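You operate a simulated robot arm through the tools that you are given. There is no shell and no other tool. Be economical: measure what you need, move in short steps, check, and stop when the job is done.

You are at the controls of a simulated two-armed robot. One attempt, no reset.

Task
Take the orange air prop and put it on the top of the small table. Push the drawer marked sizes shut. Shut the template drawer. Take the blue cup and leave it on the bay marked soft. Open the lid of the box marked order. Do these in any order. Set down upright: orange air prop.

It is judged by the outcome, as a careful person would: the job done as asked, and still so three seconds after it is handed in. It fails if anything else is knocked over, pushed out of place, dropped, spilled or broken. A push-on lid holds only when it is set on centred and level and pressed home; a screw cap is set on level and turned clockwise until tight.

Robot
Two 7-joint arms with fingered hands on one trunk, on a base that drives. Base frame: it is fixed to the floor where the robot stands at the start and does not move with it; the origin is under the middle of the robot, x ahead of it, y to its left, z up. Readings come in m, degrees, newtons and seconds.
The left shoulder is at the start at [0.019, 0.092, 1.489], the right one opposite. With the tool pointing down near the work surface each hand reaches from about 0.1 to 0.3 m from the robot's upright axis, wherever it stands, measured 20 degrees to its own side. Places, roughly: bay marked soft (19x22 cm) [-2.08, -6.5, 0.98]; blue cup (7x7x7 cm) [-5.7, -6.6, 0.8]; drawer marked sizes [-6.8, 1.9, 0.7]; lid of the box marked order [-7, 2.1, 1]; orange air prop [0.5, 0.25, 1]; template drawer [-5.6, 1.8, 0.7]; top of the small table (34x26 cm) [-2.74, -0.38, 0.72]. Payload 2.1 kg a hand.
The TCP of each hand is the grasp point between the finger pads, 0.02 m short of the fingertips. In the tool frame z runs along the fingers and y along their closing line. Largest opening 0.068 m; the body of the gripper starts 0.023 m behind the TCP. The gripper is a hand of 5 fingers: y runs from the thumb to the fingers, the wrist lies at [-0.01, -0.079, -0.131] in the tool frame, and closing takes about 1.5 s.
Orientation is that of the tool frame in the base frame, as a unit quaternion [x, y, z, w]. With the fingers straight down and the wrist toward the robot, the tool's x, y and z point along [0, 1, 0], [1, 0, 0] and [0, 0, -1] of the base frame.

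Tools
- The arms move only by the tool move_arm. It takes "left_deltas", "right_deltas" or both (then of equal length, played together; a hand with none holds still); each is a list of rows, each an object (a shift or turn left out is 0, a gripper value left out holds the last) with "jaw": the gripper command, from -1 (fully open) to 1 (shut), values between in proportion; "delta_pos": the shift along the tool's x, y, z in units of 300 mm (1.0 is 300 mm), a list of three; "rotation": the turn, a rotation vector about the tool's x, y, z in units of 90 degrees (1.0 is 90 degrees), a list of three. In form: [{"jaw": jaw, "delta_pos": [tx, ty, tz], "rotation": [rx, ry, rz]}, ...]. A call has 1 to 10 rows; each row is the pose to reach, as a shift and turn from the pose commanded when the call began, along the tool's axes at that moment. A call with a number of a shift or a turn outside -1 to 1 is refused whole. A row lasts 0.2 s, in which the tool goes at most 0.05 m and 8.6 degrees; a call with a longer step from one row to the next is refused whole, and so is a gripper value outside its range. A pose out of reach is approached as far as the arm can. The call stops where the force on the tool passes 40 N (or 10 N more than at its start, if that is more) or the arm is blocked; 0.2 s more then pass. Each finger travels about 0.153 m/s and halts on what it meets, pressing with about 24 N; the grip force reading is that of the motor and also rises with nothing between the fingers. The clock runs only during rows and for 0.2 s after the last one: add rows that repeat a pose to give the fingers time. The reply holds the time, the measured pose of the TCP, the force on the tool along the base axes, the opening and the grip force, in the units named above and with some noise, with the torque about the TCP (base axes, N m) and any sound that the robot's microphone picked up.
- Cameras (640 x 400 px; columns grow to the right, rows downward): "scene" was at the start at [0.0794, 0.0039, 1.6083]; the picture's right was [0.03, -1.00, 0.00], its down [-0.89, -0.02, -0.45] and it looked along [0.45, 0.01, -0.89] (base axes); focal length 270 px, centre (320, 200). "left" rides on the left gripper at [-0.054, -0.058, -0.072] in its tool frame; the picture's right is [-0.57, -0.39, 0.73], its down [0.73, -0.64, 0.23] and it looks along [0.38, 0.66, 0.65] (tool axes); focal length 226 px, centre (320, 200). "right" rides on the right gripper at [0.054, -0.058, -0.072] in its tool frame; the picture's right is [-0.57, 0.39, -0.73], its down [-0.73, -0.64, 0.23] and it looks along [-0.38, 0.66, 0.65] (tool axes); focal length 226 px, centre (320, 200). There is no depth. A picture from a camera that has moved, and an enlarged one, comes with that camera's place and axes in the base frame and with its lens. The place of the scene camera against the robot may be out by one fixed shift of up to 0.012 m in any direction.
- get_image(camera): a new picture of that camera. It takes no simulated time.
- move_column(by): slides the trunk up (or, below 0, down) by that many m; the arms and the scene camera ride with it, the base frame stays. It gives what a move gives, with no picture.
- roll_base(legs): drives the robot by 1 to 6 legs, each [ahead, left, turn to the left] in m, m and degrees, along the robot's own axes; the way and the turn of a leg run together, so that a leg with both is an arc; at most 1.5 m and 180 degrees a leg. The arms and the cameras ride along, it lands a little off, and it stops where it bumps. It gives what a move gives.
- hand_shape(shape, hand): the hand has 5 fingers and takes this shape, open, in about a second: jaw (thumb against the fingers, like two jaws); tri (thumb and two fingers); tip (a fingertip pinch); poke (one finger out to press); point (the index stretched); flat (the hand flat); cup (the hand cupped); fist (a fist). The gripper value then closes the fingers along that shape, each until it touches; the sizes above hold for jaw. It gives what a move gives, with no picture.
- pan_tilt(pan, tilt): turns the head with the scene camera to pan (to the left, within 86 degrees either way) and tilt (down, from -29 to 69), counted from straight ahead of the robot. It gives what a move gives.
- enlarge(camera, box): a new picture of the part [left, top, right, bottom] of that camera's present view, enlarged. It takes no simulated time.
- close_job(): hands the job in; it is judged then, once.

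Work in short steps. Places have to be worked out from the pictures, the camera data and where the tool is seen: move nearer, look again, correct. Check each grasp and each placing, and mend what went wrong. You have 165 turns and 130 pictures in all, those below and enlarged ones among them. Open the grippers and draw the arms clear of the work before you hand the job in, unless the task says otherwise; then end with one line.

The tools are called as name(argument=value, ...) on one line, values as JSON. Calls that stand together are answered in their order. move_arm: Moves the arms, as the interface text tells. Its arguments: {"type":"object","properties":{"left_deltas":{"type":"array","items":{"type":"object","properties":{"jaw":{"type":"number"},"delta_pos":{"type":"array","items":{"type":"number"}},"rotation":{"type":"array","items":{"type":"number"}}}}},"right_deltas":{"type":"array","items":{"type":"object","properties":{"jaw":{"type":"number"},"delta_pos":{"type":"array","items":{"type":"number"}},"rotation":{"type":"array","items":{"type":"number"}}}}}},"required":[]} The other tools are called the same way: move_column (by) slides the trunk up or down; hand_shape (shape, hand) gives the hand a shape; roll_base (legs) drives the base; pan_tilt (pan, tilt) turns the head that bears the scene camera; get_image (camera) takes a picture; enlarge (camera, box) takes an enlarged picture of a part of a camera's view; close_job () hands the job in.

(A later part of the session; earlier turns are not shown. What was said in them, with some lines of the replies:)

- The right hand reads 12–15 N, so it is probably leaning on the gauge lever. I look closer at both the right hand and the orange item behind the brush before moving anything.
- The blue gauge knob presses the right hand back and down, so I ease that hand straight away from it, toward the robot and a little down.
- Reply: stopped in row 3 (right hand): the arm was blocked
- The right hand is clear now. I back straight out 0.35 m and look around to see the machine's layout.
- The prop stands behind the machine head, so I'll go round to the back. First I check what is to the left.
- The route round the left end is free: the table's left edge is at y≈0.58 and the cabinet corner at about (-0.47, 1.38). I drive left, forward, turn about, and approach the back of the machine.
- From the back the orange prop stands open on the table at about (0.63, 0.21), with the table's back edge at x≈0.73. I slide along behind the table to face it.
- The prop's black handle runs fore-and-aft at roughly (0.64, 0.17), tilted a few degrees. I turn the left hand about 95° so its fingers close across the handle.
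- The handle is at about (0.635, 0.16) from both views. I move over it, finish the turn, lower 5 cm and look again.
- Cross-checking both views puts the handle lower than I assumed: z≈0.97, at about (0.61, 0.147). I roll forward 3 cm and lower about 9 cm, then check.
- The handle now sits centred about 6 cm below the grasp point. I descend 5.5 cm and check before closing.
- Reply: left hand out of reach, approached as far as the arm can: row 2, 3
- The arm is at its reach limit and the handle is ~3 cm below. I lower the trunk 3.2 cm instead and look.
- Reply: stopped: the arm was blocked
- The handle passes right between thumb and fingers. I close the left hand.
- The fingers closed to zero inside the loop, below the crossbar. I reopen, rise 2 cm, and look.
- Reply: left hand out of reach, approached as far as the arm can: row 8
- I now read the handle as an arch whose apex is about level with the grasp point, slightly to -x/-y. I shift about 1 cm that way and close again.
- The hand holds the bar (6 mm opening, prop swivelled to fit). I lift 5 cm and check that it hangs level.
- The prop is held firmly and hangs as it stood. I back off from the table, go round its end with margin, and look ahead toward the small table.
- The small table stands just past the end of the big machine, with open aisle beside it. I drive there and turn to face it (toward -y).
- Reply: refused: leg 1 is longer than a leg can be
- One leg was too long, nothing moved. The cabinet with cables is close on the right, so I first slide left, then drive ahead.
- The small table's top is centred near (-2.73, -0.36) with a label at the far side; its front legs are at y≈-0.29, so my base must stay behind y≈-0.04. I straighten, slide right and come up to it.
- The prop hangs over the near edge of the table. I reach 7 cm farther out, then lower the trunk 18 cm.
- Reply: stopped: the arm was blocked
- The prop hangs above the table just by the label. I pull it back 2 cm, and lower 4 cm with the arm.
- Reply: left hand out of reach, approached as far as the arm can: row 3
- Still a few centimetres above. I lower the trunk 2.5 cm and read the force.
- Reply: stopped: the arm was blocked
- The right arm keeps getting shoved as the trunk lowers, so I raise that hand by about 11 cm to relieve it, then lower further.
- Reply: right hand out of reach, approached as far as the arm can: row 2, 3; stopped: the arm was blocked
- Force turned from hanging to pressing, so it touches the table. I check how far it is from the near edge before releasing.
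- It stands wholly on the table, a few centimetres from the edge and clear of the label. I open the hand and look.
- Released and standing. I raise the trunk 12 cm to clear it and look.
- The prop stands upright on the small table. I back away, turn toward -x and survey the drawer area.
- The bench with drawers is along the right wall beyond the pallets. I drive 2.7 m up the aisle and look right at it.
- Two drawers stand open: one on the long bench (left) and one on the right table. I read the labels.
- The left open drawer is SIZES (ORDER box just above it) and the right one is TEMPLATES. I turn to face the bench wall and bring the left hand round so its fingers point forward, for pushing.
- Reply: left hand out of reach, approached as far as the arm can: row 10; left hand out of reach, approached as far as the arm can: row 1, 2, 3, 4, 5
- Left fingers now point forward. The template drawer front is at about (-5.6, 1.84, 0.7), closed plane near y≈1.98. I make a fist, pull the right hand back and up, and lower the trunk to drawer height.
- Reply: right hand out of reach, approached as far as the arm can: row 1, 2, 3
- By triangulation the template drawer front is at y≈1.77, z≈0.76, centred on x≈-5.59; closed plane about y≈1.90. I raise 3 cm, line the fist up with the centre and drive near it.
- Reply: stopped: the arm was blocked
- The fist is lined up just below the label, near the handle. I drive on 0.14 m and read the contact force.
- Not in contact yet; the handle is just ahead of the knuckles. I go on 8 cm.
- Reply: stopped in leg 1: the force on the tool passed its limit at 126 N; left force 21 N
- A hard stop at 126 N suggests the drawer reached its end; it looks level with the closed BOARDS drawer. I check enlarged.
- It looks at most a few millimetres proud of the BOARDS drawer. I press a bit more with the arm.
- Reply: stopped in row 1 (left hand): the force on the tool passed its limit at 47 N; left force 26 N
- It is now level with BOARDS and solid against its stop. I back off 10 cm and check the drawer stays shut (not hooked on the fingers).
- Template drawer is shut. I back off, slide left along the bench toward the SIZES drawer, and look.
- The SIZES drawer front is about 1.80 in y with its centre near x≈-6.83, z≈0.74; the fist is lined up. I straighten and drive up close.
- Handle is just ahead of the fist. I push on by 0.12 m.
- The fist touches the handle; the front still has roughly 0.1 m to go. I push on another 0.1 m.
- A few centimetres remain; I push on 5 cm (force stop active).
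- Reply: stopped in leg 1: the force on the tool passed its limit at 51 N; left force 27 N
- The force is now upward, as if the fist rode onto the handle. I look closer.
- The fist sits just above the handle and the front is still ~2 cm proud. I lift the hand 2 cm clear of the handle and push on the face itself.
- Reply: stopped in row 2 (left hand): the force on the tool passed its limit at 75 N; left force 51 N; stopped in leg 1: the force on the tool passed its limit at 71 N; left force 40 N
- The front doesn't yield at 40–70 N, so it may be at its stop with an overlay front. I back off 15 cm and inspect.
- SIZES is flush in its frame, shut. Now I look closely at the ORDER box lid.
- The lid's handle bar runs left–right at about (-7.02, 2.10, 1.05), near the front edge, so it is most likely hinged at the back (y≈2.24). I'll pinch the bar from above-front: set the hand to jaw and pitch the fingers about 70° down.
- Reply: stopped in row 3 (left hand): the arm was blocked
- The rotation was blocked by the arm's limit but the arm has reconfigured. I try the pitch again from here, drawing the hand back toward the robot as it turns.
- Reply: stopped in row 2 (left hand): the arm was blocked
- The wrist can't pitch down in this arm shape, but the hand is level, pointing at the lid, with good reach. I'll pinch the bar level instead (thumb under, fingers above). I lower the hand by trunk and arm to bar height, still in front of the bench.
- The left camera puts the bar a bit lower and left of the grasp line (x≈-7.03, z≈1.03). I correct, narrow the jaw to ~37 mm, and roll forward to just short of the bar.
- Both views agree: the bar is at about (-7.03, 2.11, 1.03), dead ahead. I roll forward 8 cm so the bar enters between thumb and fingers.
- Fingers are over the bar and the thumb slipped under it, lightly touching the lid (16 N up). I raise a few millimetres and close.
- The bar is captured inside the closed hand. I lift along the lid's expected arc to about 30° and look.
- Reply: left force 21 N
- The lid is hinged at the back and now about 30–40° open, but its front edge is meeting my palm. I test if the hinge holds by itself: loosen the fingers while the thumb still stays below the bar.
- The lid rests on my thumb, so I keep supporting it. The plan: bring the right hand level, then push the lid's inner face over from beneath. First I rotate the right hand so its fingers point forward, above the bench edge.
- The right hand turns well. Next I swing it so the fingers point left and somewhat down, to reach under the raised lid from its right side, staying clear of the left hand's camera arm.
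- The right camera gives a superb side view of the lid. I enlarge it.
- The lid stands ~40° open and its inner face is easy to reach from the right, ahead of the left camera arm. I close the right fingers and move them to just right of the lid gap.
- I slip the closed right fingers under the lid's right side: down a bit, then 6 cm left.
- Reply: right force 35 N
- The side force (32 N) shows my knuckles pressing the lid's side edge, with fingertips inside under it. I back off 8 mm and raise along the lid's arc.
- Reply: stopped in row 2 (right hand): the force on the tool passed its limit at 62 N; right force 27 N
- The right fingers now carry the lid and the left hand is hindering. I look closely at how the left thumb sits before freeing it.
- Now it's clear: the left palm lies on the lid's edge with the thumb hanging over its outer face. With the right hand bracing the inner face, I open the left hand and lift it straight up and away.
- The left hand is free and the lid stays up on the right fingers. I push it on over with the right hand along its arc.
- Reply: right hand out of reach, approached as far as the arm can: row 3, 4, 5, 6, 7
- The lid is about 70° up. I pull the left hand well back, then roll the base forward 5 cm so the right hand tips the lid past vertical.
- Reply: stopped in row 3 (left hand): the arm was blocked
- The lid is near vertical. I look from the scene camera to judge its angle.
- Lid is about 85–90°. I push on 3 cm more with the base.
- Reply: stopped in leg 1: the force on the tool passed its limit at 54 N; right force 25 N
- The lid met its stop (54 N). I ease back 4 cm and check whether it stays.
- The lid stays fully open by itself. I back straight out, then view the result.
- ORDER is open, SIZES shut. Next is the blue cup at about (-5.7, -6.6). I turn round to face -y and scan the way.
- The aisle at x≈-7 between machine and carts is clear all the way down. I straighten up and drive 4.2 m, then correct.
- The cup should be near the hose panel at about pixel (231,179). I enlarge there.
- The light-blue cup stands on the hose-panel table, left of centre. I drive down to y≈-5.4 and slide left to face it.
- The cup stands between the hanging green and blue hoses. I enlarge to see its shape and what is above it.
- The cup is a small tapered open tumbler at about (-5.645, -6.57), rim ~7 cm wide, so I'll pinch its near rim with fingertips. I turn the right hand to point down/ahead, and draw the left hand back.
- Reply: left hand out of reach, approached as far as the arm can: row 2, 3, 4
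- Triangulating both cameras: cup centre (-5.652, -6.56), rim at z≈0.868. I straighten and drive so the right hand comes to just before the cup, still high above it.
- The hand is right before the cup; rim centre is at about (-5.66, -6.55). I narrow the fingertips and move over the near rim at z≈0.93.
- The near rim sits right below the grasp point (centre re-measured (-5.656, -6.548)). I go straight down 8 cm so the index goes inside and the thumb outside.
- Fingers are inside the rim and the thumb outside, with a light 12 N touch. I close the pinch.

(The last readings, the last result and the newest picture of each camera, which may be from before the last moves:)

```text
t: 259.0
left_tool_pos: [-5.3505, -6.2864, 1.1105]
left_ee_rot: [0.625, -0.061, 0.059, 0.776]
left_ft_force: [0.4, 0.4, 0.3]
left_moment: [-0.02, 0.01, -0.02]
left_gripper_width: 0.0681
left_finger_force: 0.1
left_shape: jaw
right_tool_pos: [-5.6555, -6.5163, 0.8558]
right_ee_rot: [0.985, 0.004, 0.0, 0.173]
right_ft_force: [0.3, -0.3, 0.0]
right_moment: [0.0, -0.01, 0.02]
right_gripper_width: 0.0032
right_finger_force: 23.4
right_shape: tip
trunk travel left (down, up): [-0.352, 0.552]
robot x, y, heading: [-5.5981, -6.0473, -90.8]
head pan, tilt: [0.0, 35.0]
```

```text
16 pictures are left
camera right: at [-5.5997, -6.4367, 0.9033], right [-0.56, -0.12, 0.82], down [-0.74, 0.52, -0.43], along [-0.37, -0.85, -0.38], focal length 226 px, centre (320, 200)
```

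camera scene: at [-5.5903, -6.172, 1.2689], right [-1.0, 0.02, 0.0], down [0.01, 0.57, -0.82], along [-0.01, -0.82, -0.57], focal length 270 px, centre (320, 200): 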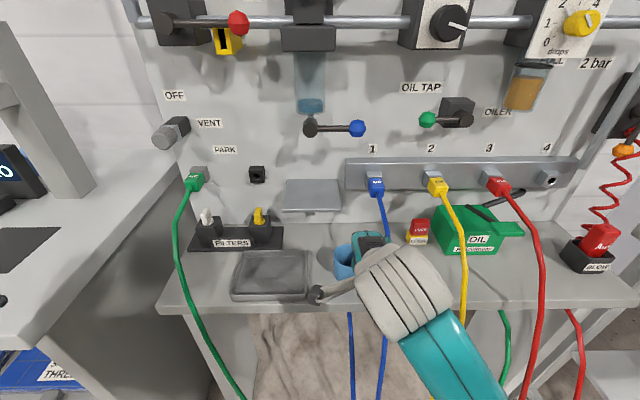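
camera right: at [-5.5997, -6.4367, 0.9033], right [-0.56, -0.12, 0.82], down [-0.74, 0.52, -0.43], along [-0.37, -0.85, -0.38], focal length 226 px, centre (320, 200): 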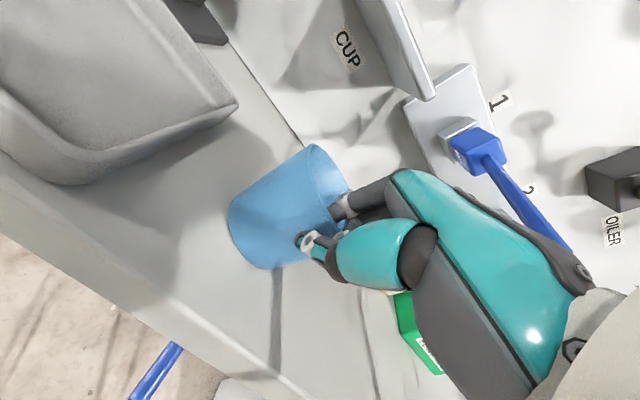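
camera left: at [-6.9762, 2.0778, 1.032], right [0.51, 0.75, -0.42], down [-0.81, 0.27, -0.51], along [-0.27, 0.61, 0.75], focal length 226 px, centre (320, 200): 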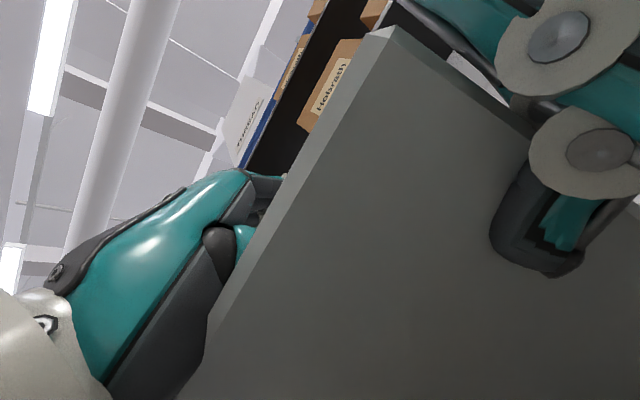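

The rim wall is pinched (3 mm). I lift 4 cm, then pull straight back with the base away from the panel, and check.

move_arm(right_deltas=[{"delta_pos": [0, 0.023, -0.063], "jaw": 1}, {"delta_pos": [0, 0.046, -0.126], "jaw": 1}, {"delta_pos": [0, 0.046, -0.126], "jaw": 1}])

roll_base(legs=[[-0.25, 0, 0]])

get_image(camera="scene")

```text
t: 259.8
left_tool_pos: [-5.3493, -6.2859, 1.1096]
left_ee_rot: [0.625, -0.061, 0.059, 0.776]
left_ft_force: [-0.6, 0.9, -0.8]
left_moment: [0.02, 0.01, -0.02]
left_gripper_width: 0.068
left_finger_force: 0.1
left_shape: jaw
right_tool_pos: [-5.657, -6.516, 0.8946]
right_ee_rot: [0.985, 0.004, 0.0, 0.173]
right_ft_force: [0.4, -0.2, -0.6]
right_moment: [0.03, 0.01, -0.01]
right_gripper_width: 0.0038
right_finger_force: 24.0
right_shape: tip
trunk travel left (down, up): [-0.352, 0.552]
robot x, y, heading: [-5.5974, -6.0515, -91.1]
head pan, tilt: [0.0, 35.0]
```

```text
t: 261.6
left_tool_pos: [-5.3455, -6.0416, 1.11]
left_ee_rot: [0.625, -0.061, 0.059, 0.776]
left_ft_force: [0.4, 0.7, -0.3]
left_moment: [0.04, 0.02, 0.02]
left_gripper_width: 0.0679
left_finger_force: 0.0
left_shape: jaw
right_tool_pos: [-5.6535, -6.2699, 0.8947]
right_ee_rot: [0.985, 0.003, -0.001, 0.173]
right_ft_force: [0.2, 0.5, 0.3]
right_moment: [0.0, 0.01, 0.0]
right_gripper_width: 0.0039
right_finger_force: 23.7
right_shape: tip
trunk travel left (down, up): [-0.352, 0.552]
robot x, y, heading: [-5.5911, -5.8085, -91.0]
head pan, tilt: [0.0, 35.0]
```

```text
15 pictures are left
camera scene: at [-5.5861, -5.9274, 1.2688], right [-1.0, 0.02, 0.0], down [0.01, 0.57, -0.82], along [-0.01, -0.82, -0.57], focal length 270 px, centre (320, 200)
```

scene: 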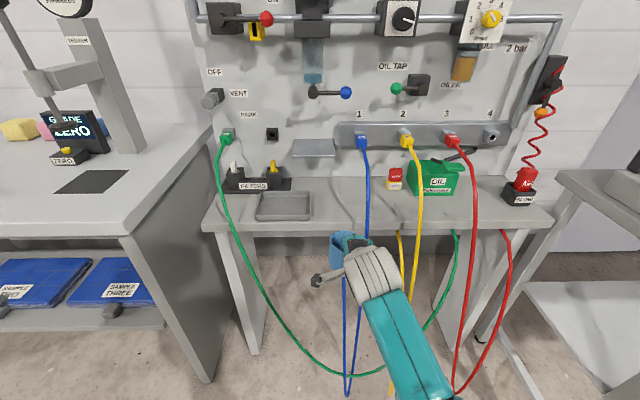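

The cup is held and the hoses hang as before. I back off a bit more, raise the trunk and look left toward the bays.

roll_base(legs=[[-0.25, 0, 1]])

move_column(by=0.3)

pan_tilt(pan=60, tilt=22)

get_image(camera="scene")

```text
t: 263.4
left_tool_pos: [-5.3389, -5.7906, 1.1087]
left_ee_rot: [0.625, -0.055, 0.069, 0.776]
left_ft_force: [-0.3, -1.2, 0.5]
left_moment: [-0.01, -0.01, 0.02]
left_gripper_width: 0.0679
left_finger_force: 0.0
left_shape: jaw
right_tool_pos: [-5.6411, -6.0267, 0.8944]
right_ee_rot: [0.985, 0.015, 0.002, 0.173]
right_ft_force: [0.0, -0.7, -0.3]
right_moment: [0.01, -0.04, -0.01]
right_gripper_width: 0.004
right_finger_force: 23.7
right_shape: tip
trunk travel left (down, up): [-0.352, 0.552]
robot x, y, heading: [-5.5871, -5.5611, -89.8]
head pan, tilt: [0.0, 35.0]
```

```text
t: 266.4
left_tool_pos: [-5.3392, -5.7903, 1.4133]
left_ee_rot: [0.619, -0.058, 0.071, 0.78]
left_ft_force: [0.5, 0.2, 0.8]
left_moment: [0.0, -0.02, 0.01]
left_gripper_width: 0.0681
left_finger_force: 0.0
left_shape: jaw
right_tool_pos: [-5.6401, -6.0267, 1.1954]
right_ee_rot: [0.985, 0.015, 0.002, 0.173]
right_ft_force: [-0.2, 0.8, 0.0]
right_moment: [0.03, 0.01, 0.0]
right_gripper_width: 0.004
right_finger_force: 24.0
right_shape: tip
trunk travel left (down, up): [-0.652, 0.252]
robot x, y, heading: [-5.5907, -5.5585, -89.8]
head pan, tilt: [0.0, 35.0]
```

```text
t: 267.7
left_tool_pos: [-5.3392, -5.7899, 1.4126]
left_ee_rot: [0.622, -0.058, 0.072, 0.777]
left_ft_force: [0.1, -0.4, 0.0]
left_moment: [-0.02, 0.03, -0.05]
left_gripper_width: 0.068
left_finger_force: 0.1
left_shape: jaw
right_tool_pos: [-5.6408, -6.0259, 1.195]
right_ee_rot: [0.985, 0.014, 0.002, 0.173]
right_ft_force: [1.0, -0.1, -0.6]
right_moment: [-0.02, -0.01, 0.0]
right_gripper_width: 0.0039
right_finger_force: 23.7
right_shape: tip
trunk travel left (down, up): [-0.652, 0.252]
robot x, y, heading: [-5.5933, -5.5596, -90.0]
head pan, tilt: [60.0, 22.0]
```

```text
14 pictures are left
camera scene: at [-5.5016, -5.6172, 1.5905], right [-0.5, -0.87, 0.0], down [-0.33, 0.19, -0.93], along [0.8, -0.46, -0.37], focal length 270 px, centre (320, 200)
```

scene: 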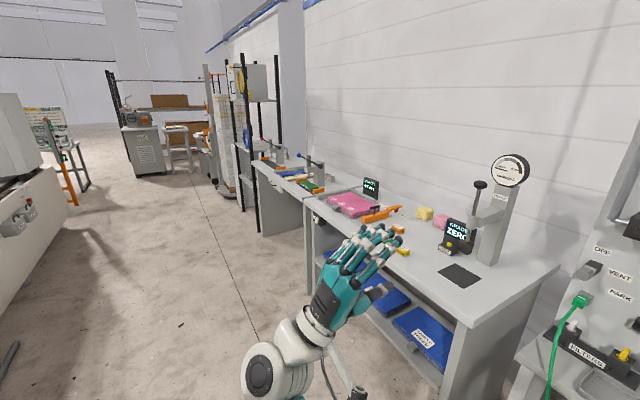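

The way along the benches is clear. The soft bay should be in the black-post rack ahead; I slide left 3.2 m and look.

roll_base(legs=[[0, 1.4, 0], [0, 1.4, 0], [0, 0.5, 0]])

pan_tilt(pan=0, tilt=30)

get_image(camera="scene")

```text
t: 284.2
left_tool_pos: [-1.9548, -5.7905, 1.4129]
left_ee_rot: [0.623, -0.064, 0.067, 0.777]
left_ft_force: [-0.1, 0.1, -0.2]
left_moment: [-0.01, -0.01, 0.02]
left_gripper_width: 0.0681
left_finger_force: 0.1
left_shape: jaw
right_tool_pos: [-2.2595, -6.0225, 1.1959]
right_ee_rot: [0.985, 0.007, 0.001, 0.172]
right_ft_force: [0.8, -0.1, -0.6]
right_moment: [-0.01, -0.01, 0.02]
right_gripper_width: 0.004
right_finger_force: 23.8
right_shape: tip
trunk travel left (down, up): [-0.652, 0.252]
robot x, y, heading: [-2.2018, -5.5568, -90.6]
head pan, tilt: [60.0, 22.0]
```

```text
t: 285.5
left_tool_pos: [-1.9561, -5.7906, 1.4123]
left_ee_rot: [0.623, -0.064, 0.068, 0.777]
left_ft_force: [0.2, 0.9, -0.3]
left_moment: [0.01, 0.03, -0.01]
left_gripper_width: 0.0676
left_finger_force: 0.1
left_shape: jaw
right_tool_pos: [-2.2603, -6.0234, 1.1936]
right_ee_rot: [0.985, 0.008, 0.001, 0.173]
right_ft_force: [0.3, 0.4, 0.3]
right_moment: [0.01, -0.05, -0.03]
right_gripper_width: 0.004
right_finger_force: 24.2
right_shape: tip
trunk travel left (down, up): [-0.652, 0.252]
robot x, y, heading: [-2.2051, -5.5555, -90.5]
head pan, tilt: [0.0, 30.0]
```

```text
13 pictures are left
camera scene: at [-2.1959, -5.6576, 1.5777], right [-1.0, 0.01, 0.0], down [0.0, 0.5, -0.87], along [-0.01, -0.87, -0.5], focal length 270 px, centre (320, 200)
```

scene: 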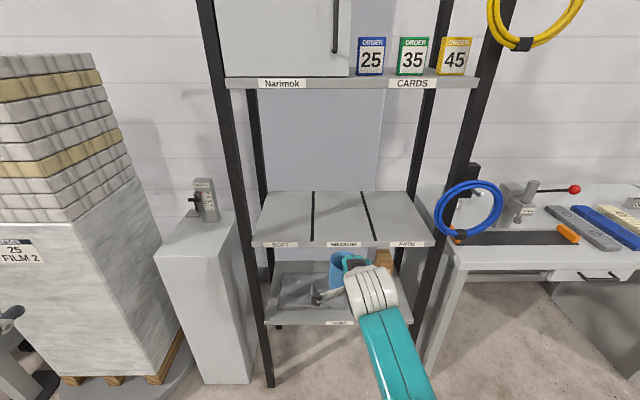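

The shelf shows SOFT at the left: bay centre near (-2.08, -6.52), shelf z≈0.98, ample height. I straighten, shift left 18 cm and drive in with the cup well above the shelf.

roll_base(legs=[[0, 0, 0.5], [0, 0.18, 0], [0.45, 0, 0]])

pan_tilt(pan=-5, tilt=50)

get_image(camera="scene")

get_image(camera="right")

```text
t: 289.7
left_tool_pos: [-1.7715, -6.2485, 1.4125]
left_ee_rot: [0.624, -0.06, 0.074, 0.776]
left_ft_force: [-0.4, 0.4, -0.3]
left_moment: [0.02, -0.04, 0.01]
left_gripper_width: 0.0682
left_finger_force: 0.1
left_shape: jaw
right_tool_pos: [-2.0719, -6.4863, 1.194]
right_ee_rot: [0.985, 0.014, 0.002, 0.173]
right_ft_force: [0.5, -0.5, -1.0]
right_moment: [0.03, 0.02, 0.01]
right_gripper_width: 0.004
right_finger_force: 24.0
right_shape: tip
trunk travel left (down, up): [-0.652, 0.252]
robot x, y, heading: [-2.0215, -6.0175, -90.1]
head pan, tilt: [0.0, 30.0]
```

```text
t: 290.6
left_tool_pos: [-1.7708, -6.2495, 1.4117]
left_ee_rot: [0.623, -0.061, 0.074, 0.776]
left_ft_force: [-0.2, 0.0, 0.8]
left_moment: [0.0, -0.03, 0.01]
left_gripper_width: 0.068
left_finger_force: 0.1
left_shape: jaw
right_tool_pos: [-2.0716, -6.4847, 1.1938]
right_ee_rot: [0.985, 0.015, 0.002, 0.173]
right_ft_force: [-0.2, -0.7, 0.0]
right_moment: [0.0, 0.0, 0.03]
right_gripper_width: 0.0039
right_finger_force: 24.0
right_shape: tip
trunk travel left (down, up): [-0.652, 0.252]
robot x, y, heading: [-2.0194, -6.0152, -89.6]
head pan, tilt: [-5.0, 50.0]
```

```text
12 pictures are left
camera scene: at [-2.0192, -6.1059, 1.5483], right [-1.0, 0.08, 0.0], down [0.06, 0.76, -0.64], along [-0.05, -0.64, -0.77], focal length 270 px, centre (320, 200)
```

scene: 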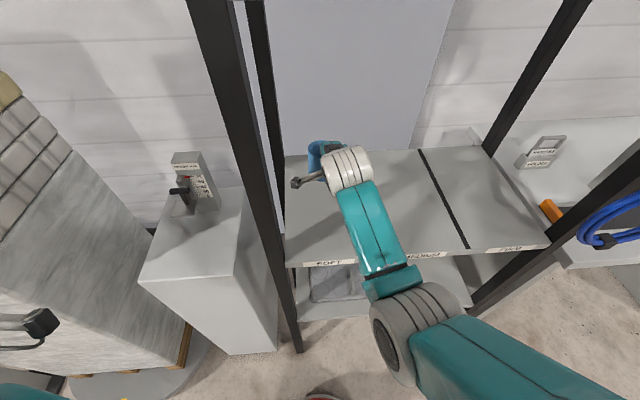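

```text
11 pictures are left
camera right: at [-2.0185, -6.4044, 1.2422], right [-0.56, -0.13, 0.82], down [-0.75, 0.5, -0.43], along [-0.35, -0.85, -0.38], focal length 226 px, centre (320, 200)
```

right: 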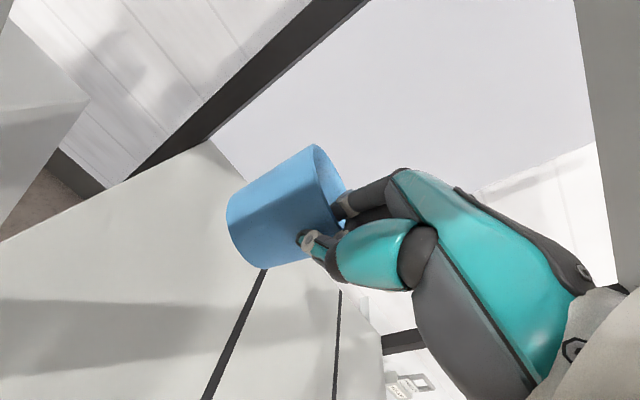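

The soft bay spans x≈-1.98…-2.185, y≈-6.39…-6.61; the cup hangs over its middle (-2.07, -6.52). I lower the trunk 13.5 cm, then slowly to contact.

move_column(by=-0.135)

get_image(camera="right")

```text
t: 292.2
left_tool_pos: [-1.7706, -6.249, 1.278]
left_ee_rot: [0.623, -0.061, 0.073, 0.776]
left_ft_force: [-0.3, 0.2, -0.3]
left_moment: [0.01, -0.01, 0.01]
left_gripper_width: 0.068
left_finger_force: 0.0
left_shape: jaw
right_tool_pos: [-2.0708, -6.4852, 1.0598]
right_ee_rot: [0.985, 0.015, 0.002, 0.174]
right_ft_force: [0.3, 0.2, -1.2]
right_moment: [-0.03, 0.01, 0.0]
right_gripper_width: 0.004
right_finger_force: 24.1
right_shape: tip
trunk travel left (down, up): [-0.517, 0.387]
robot x, y, heading: [-2.0185, -6.0148, -89.7]
head pan, tilt: [-5.0, 50.0]
```

```text
10 pictures are left
camera right: at [-2.0185, -6.4043, 1.1073], right [-0.56, -0.13, 0.82], down [-0.75, 0.5, -0.43], along [-0.35, -0.85, -0.38], focal length 226 px, centre (320, 200)
```

right: 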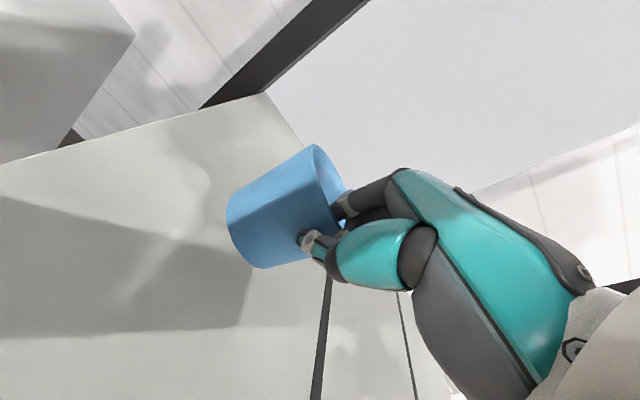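

Still 2 cm or so above the shelf. I lower in 5-mm steps by the arm, 2 cm in all, and read the force.

move_arm(right_deltas=[{"delta_pos": [0, -0.0057, 0.0157], "jaw": 1}, {"delta_pos": [0, -0.0114, 0.0313]}, {"delta_pos": [0, -0.017, 0.047]}, {"delta_pos": [0, -0.0228, 0.0627]}])

```text
t: 293.2
left_tool_pos: [-1.7695, -6.248, 1.2769]
left_ee_rot: [0.624, -0.061, 0.073, 0.776]
left_ft_force: [-0.5, 0.0, -0.9]
left_moment: [-0.02, 0.02, -0.05]
left_gripper_width: 0.0681
left_finger_force: 0.1
left_shape: jaw
right_tool_pos: [-2.0713, -6.4843, 1.0402]
right_ee_rot: [0.985, 0.015, 0.002, 0.173]
right_ft_force: [-0.8, 0.1, -0.9]
right_moment: [0.02, -0.02, -0.01]
right_gripper_width: 0.0041
right_finger_force: 23.9
right_shape: tip
trunk travel left (down, up): [-0.517, 0.387]
robot x, y, heading: [-2.0188, -6.0175, -89.9]
head pan, tilt: [-5.0, 50.0]
```

No contact yet; I go on down in 3-mm steps.

move_arm(right_deltas=[{"delta_pos": [0, -0.0034, 0.0094], "jaw": 1}, {"delta_pos": [0, -0.0068, 0.0188]}, {"delta_pos": [0, -0.0103, 0.0282]}])

get_image(camera="right")

```text
t: 294.0
left_tool_pos: [-1.7706, -6.2479, 1.2767]
left_ee_rot: [0.623, -0.06, 0.074, 0.777]
left_ft_force: [0.8, 0.8, -0.7]
left_moment: [-0.01, 0.01, 0.02]
left_gripper_width: 0.0683
left_finger_force: 0.2
left_shape: jaw
right_tool_pos: [-2.0711, -6.4856, 1.0331]
right_ee_rot: [0.985, 0.015, 0.002, 0.175]
right_ft_force: [1.0, 2.0, 10.3]
right_moment: [-0.16, 0.15, -0.01]
right_gripper_width: 0.0041
right_finger_force: 23.7
right_shape: tip
trunk travel left (down, up): [-0.517, 0.387]
robot x, y, heading: [-2.0203, -6.0153, -89.9]
head pan, tilt: [-5.0, 50.0]
```

```text
9 pictures are left
camera right: at [-2.0176, -6.4043, 1.0803], right [-0.56, -0.13, 0.82], down [-0.75, 0.5, -0.44], along [-0.35, -0.86, -0.38], focal length 226 px, centre (320, 200)
```

right: 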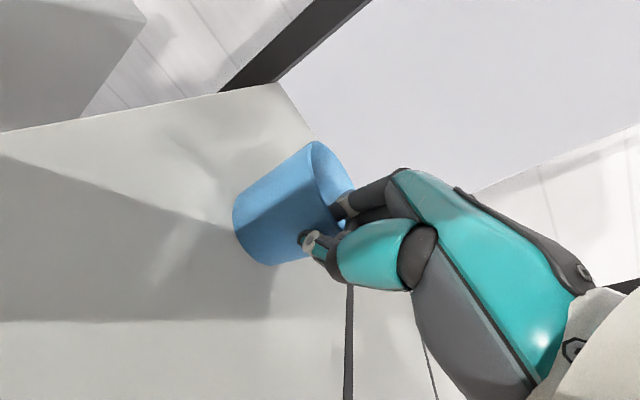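

Contact at 10 N: the cup stands on the shelf. I open to the same narrow width as before and then lift straight up.

move_arm(right_deltas=[{"jaw": 0.7, "delta_pos": [0, 0.002, -0.006]}, {"jaw": 0.4, "delta_pos": [0, 0.002, -0.006]}, {"jaw": 0.1, "delta_pos": [0, 0.002, -0.006]}, {"jaw": -0.2, "delta_pos": [0, 0.002, -0.006]}, {"jaw": -0.2, "delta_pos": [0, 0.002, -0.006]}, {"jaw": -0.2, "delta_pos": [0, 0.002, -0.006]}])

get_image(camera="right")

```text
t: 295.4
left_tool_pos: [-1.77, -6.2483, 1.2772]
left_ee_rot: [0.623, -0.062, 0.073, 0.777]
left_ft_force: [0.4, -1.1, -0.1]
left_moment: [-0.02, 0.0, 0.0]
left_gripper_width: 0.068
left_finger_force: 0.0
left_shape: jaw
right_tool_pos: [-2.0697, -6.4845, 1.0335]
right_ee_rot: [0.985, 0.015, 0.001, 0.174]
right_ft_force: [-0.5, 0.5, 7.3]
right_moment: [-0.04, 0.05, 0.04]
right_gripper_width: 0.0405
right_finger_force: 0.1
right_shape: tip
trunk travel left (down, up): [-0.517, 0.387]
robot x, y, heading: [-2.0213, -6.0123, -89.8]
head pan, tilt: [-5.0, 50.0]
```

```text
8 pictures are left
camera right: at [-2.0173, -6.4045, 1.0809], right [-0.56, -0.13, 0.82], down [-0.75, 0.5, -0.43], along [-0.35, -0.85, -0.38], focal length 226 px, centre (320, 200)
```

right: 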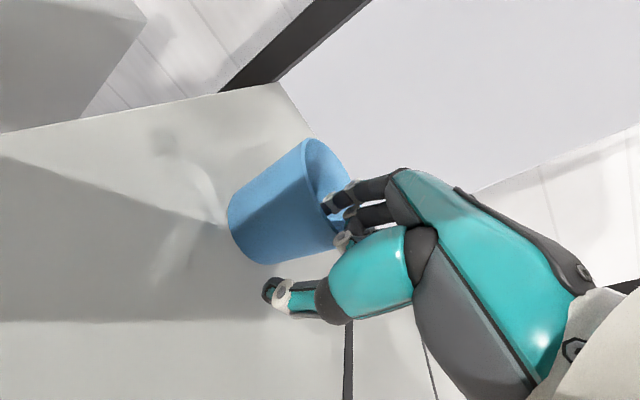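

The pinch is open and the cup stands. I lift the hand straight up 10 cm.

move_arm(right_deltas=[{"delta_pos": [0, 0.023, -0.063]}, {"delta_pos": [0, 0.046, -0.125]}, {"delta_pos": [0, 0.08, -0.219]}, {"delta_pos": [0, 0.114, -0.313]}])

get_image(camera="right")

```text
t: 296.4
left_tool_pos: [-1.7696, -6.249, 1.2775]
left_ee_rot: [0.624, -0.061, 0.073, 0.776]
left_ft_force: [-0.2, 0.1, 0.3]
left_moment: [0.01, -0.02, 0.01]
left_gripper_width: 0.068
left_finger_force: 0.1
left_shape: jaw
right_tool_pos: [-2.0701, -6.4894, 1.1309]
right_ee_rot: [0.985, 0.014, 0.001, 0.173]
right_ft_force: [0.0, 0.1, -0.7]
right_moment: [-0.04, 0.02, 0.02]
right_gripper_width: 0.0404
right_finger_force: 0.2
right_shape: tip
trunk travel left (down, up): [-0.517, 0.387]
robot x, y, heading: [-2.0216, -6.0173, -89.8]
head pan, tilt: [-5.0, 50.0]
```

```text
7 pictures are left
camera right: at [-2.0162, -6.407, 1.1796], right [-0.56, -0.13, 0.82], down [-0.75, 0.5, -0.43], along [-0.35, -0.85, -0.38], focal length 226 px, centre (320, 200)
```

right: 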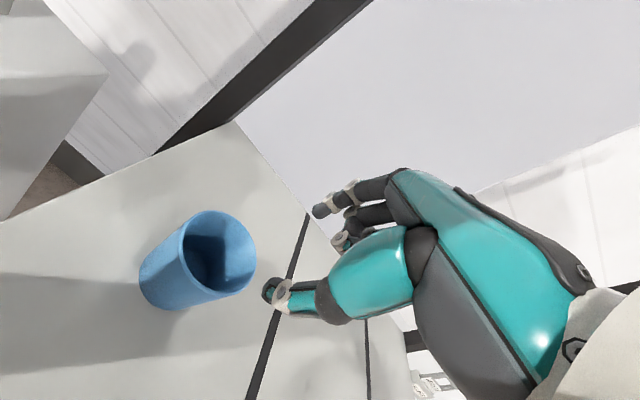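

The cup stands upright in the soft bay. I back away, open the right hand, and take a last look.

roll_base(legs=[[-0.45, 0, 0]])

move_arm(right_deltas=[{"jaw": -1}, {"jaw": -1}, {"jaw": -1}])

pan_tilt(pan=0, tilt=30)

get_image(camera="scene")

```text
t: 299.1
left_tool_pos: [-1.7721, -5.797, 1.2767]
left_ee_rot: [0.624, -0.062, 0.071, 0.776]
left_ft_force: [-1.0, 0.4, -0.7]
left_moment: [0.02, -0.01, 0.03]
left_gripper_width: 0.0682
left_finger_force: 0.1
left_shape: jaw
right_tool_pos: [-2.0713, -6.0346, 1.1312]
right_ee_rot: [0.985, 0.011, 0.001, 0.173]
right_ft_force: [-0.5, 0.4, -0.3]
right_moment: [-0.01, 0.02, 0.0]
right_gripper_width: 0.0406
right_finger_force: 0.0
right_shape: tip
trunk travel left (down, up): [-0.517, 0.387]
robot x, y, heading: [-2.0176, -5.5647, -90.0]
head pan, tilt: [-5.0, 50.0]
```

```text
t: 299.9
left_tool_pos: [-1.7724, -5.7971, 1.2784]
left_ee_rot: [0.623, -0.062, 0.072, 0.776]
left_ft_force: [0.8, -0.2, -0.5]
left_moment: [0.0, 0.04, 0.01]
left_gripper_width: 0.068
left_finger_force: 0.0
left_shape: jaw
right_tool_pos: [-2.0731, -6.0351, 1.1311]
right_ee_rot: [0.985, 0.011, 0.0, 0.173]
right_ft_force: [-0.4, 0.3, -1.4]
right_moment: [0.01, -0.02, 0.01]
right_gripper_width: 0.0678
right_finger_force: 0.1
right_shape: tip
trunk travel left (down, up): [-0.517, 0.387]
robot x, y, heading: [-2.0197, -5.564, -90.3]
head pan, tilt: [-5.0, 50.0]
```

```text
t: 300.8
left_tool_pos: [-1.7723, -5.7969, 1.2767]
left_ee_rot: [0.624, -0.063, 0.07, 0.776]
left_ft_force: [-0.6, 0.3, -0.6]
left_moment: [0.01, -0.04, 0.0]
left_gripper_width: 0.0677
left_finger_force: 0.1
left_shape: jaw
right_tool_pos: [-2.0723, -6.0351, 1.1311]
right_ee_rot: [0.985, 0.011, 0.001, 0.173]
right_ft_force: [-1.2, -0.5, 0.6]
right_moment: [-0.01, 0.03, 0.02]
right_gripper_width: 0.0678
right_finger_force: 0.0
right_shape: tip
trunk travel left (down, up): [-0.517, 0.387]
robot x, y, heading: [-2.0213, -5.5717, -90.0]
head pan, tilt: [0.0, 30.0]
```

```text
6 pictures are left
camera scene: at [-2.0135, -5.673, 1.4424], right [-1.0, 0.0, 0.0], down [0.0, 0.5, -0.87], along [0.0, -0.87, -0.5], focal length 270 px, centre (320, 200)
```

scene: 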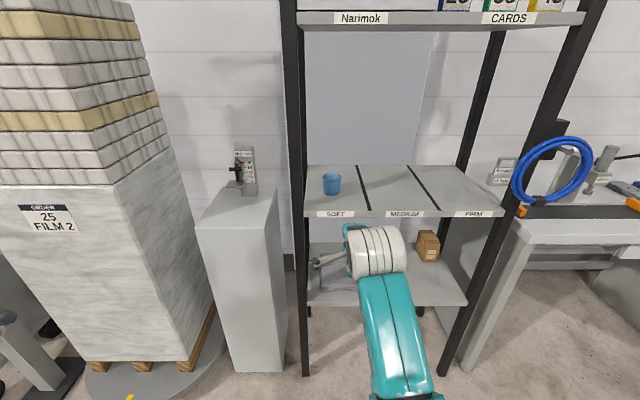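

The cup stands in the SOFT bay. The prop is on the small table, both drawers are shut and the ORDER lid is open; hands are open and clear, so I hand in.

close_job()

```text
The job is handed in.
```

All five tasks are done and handed in: the orange air prop stands upright on the small table, the SIZES and TEMPLATES drawers are shut, the ORDER box lid is open, and the blue cup stands in the SOFT bay.
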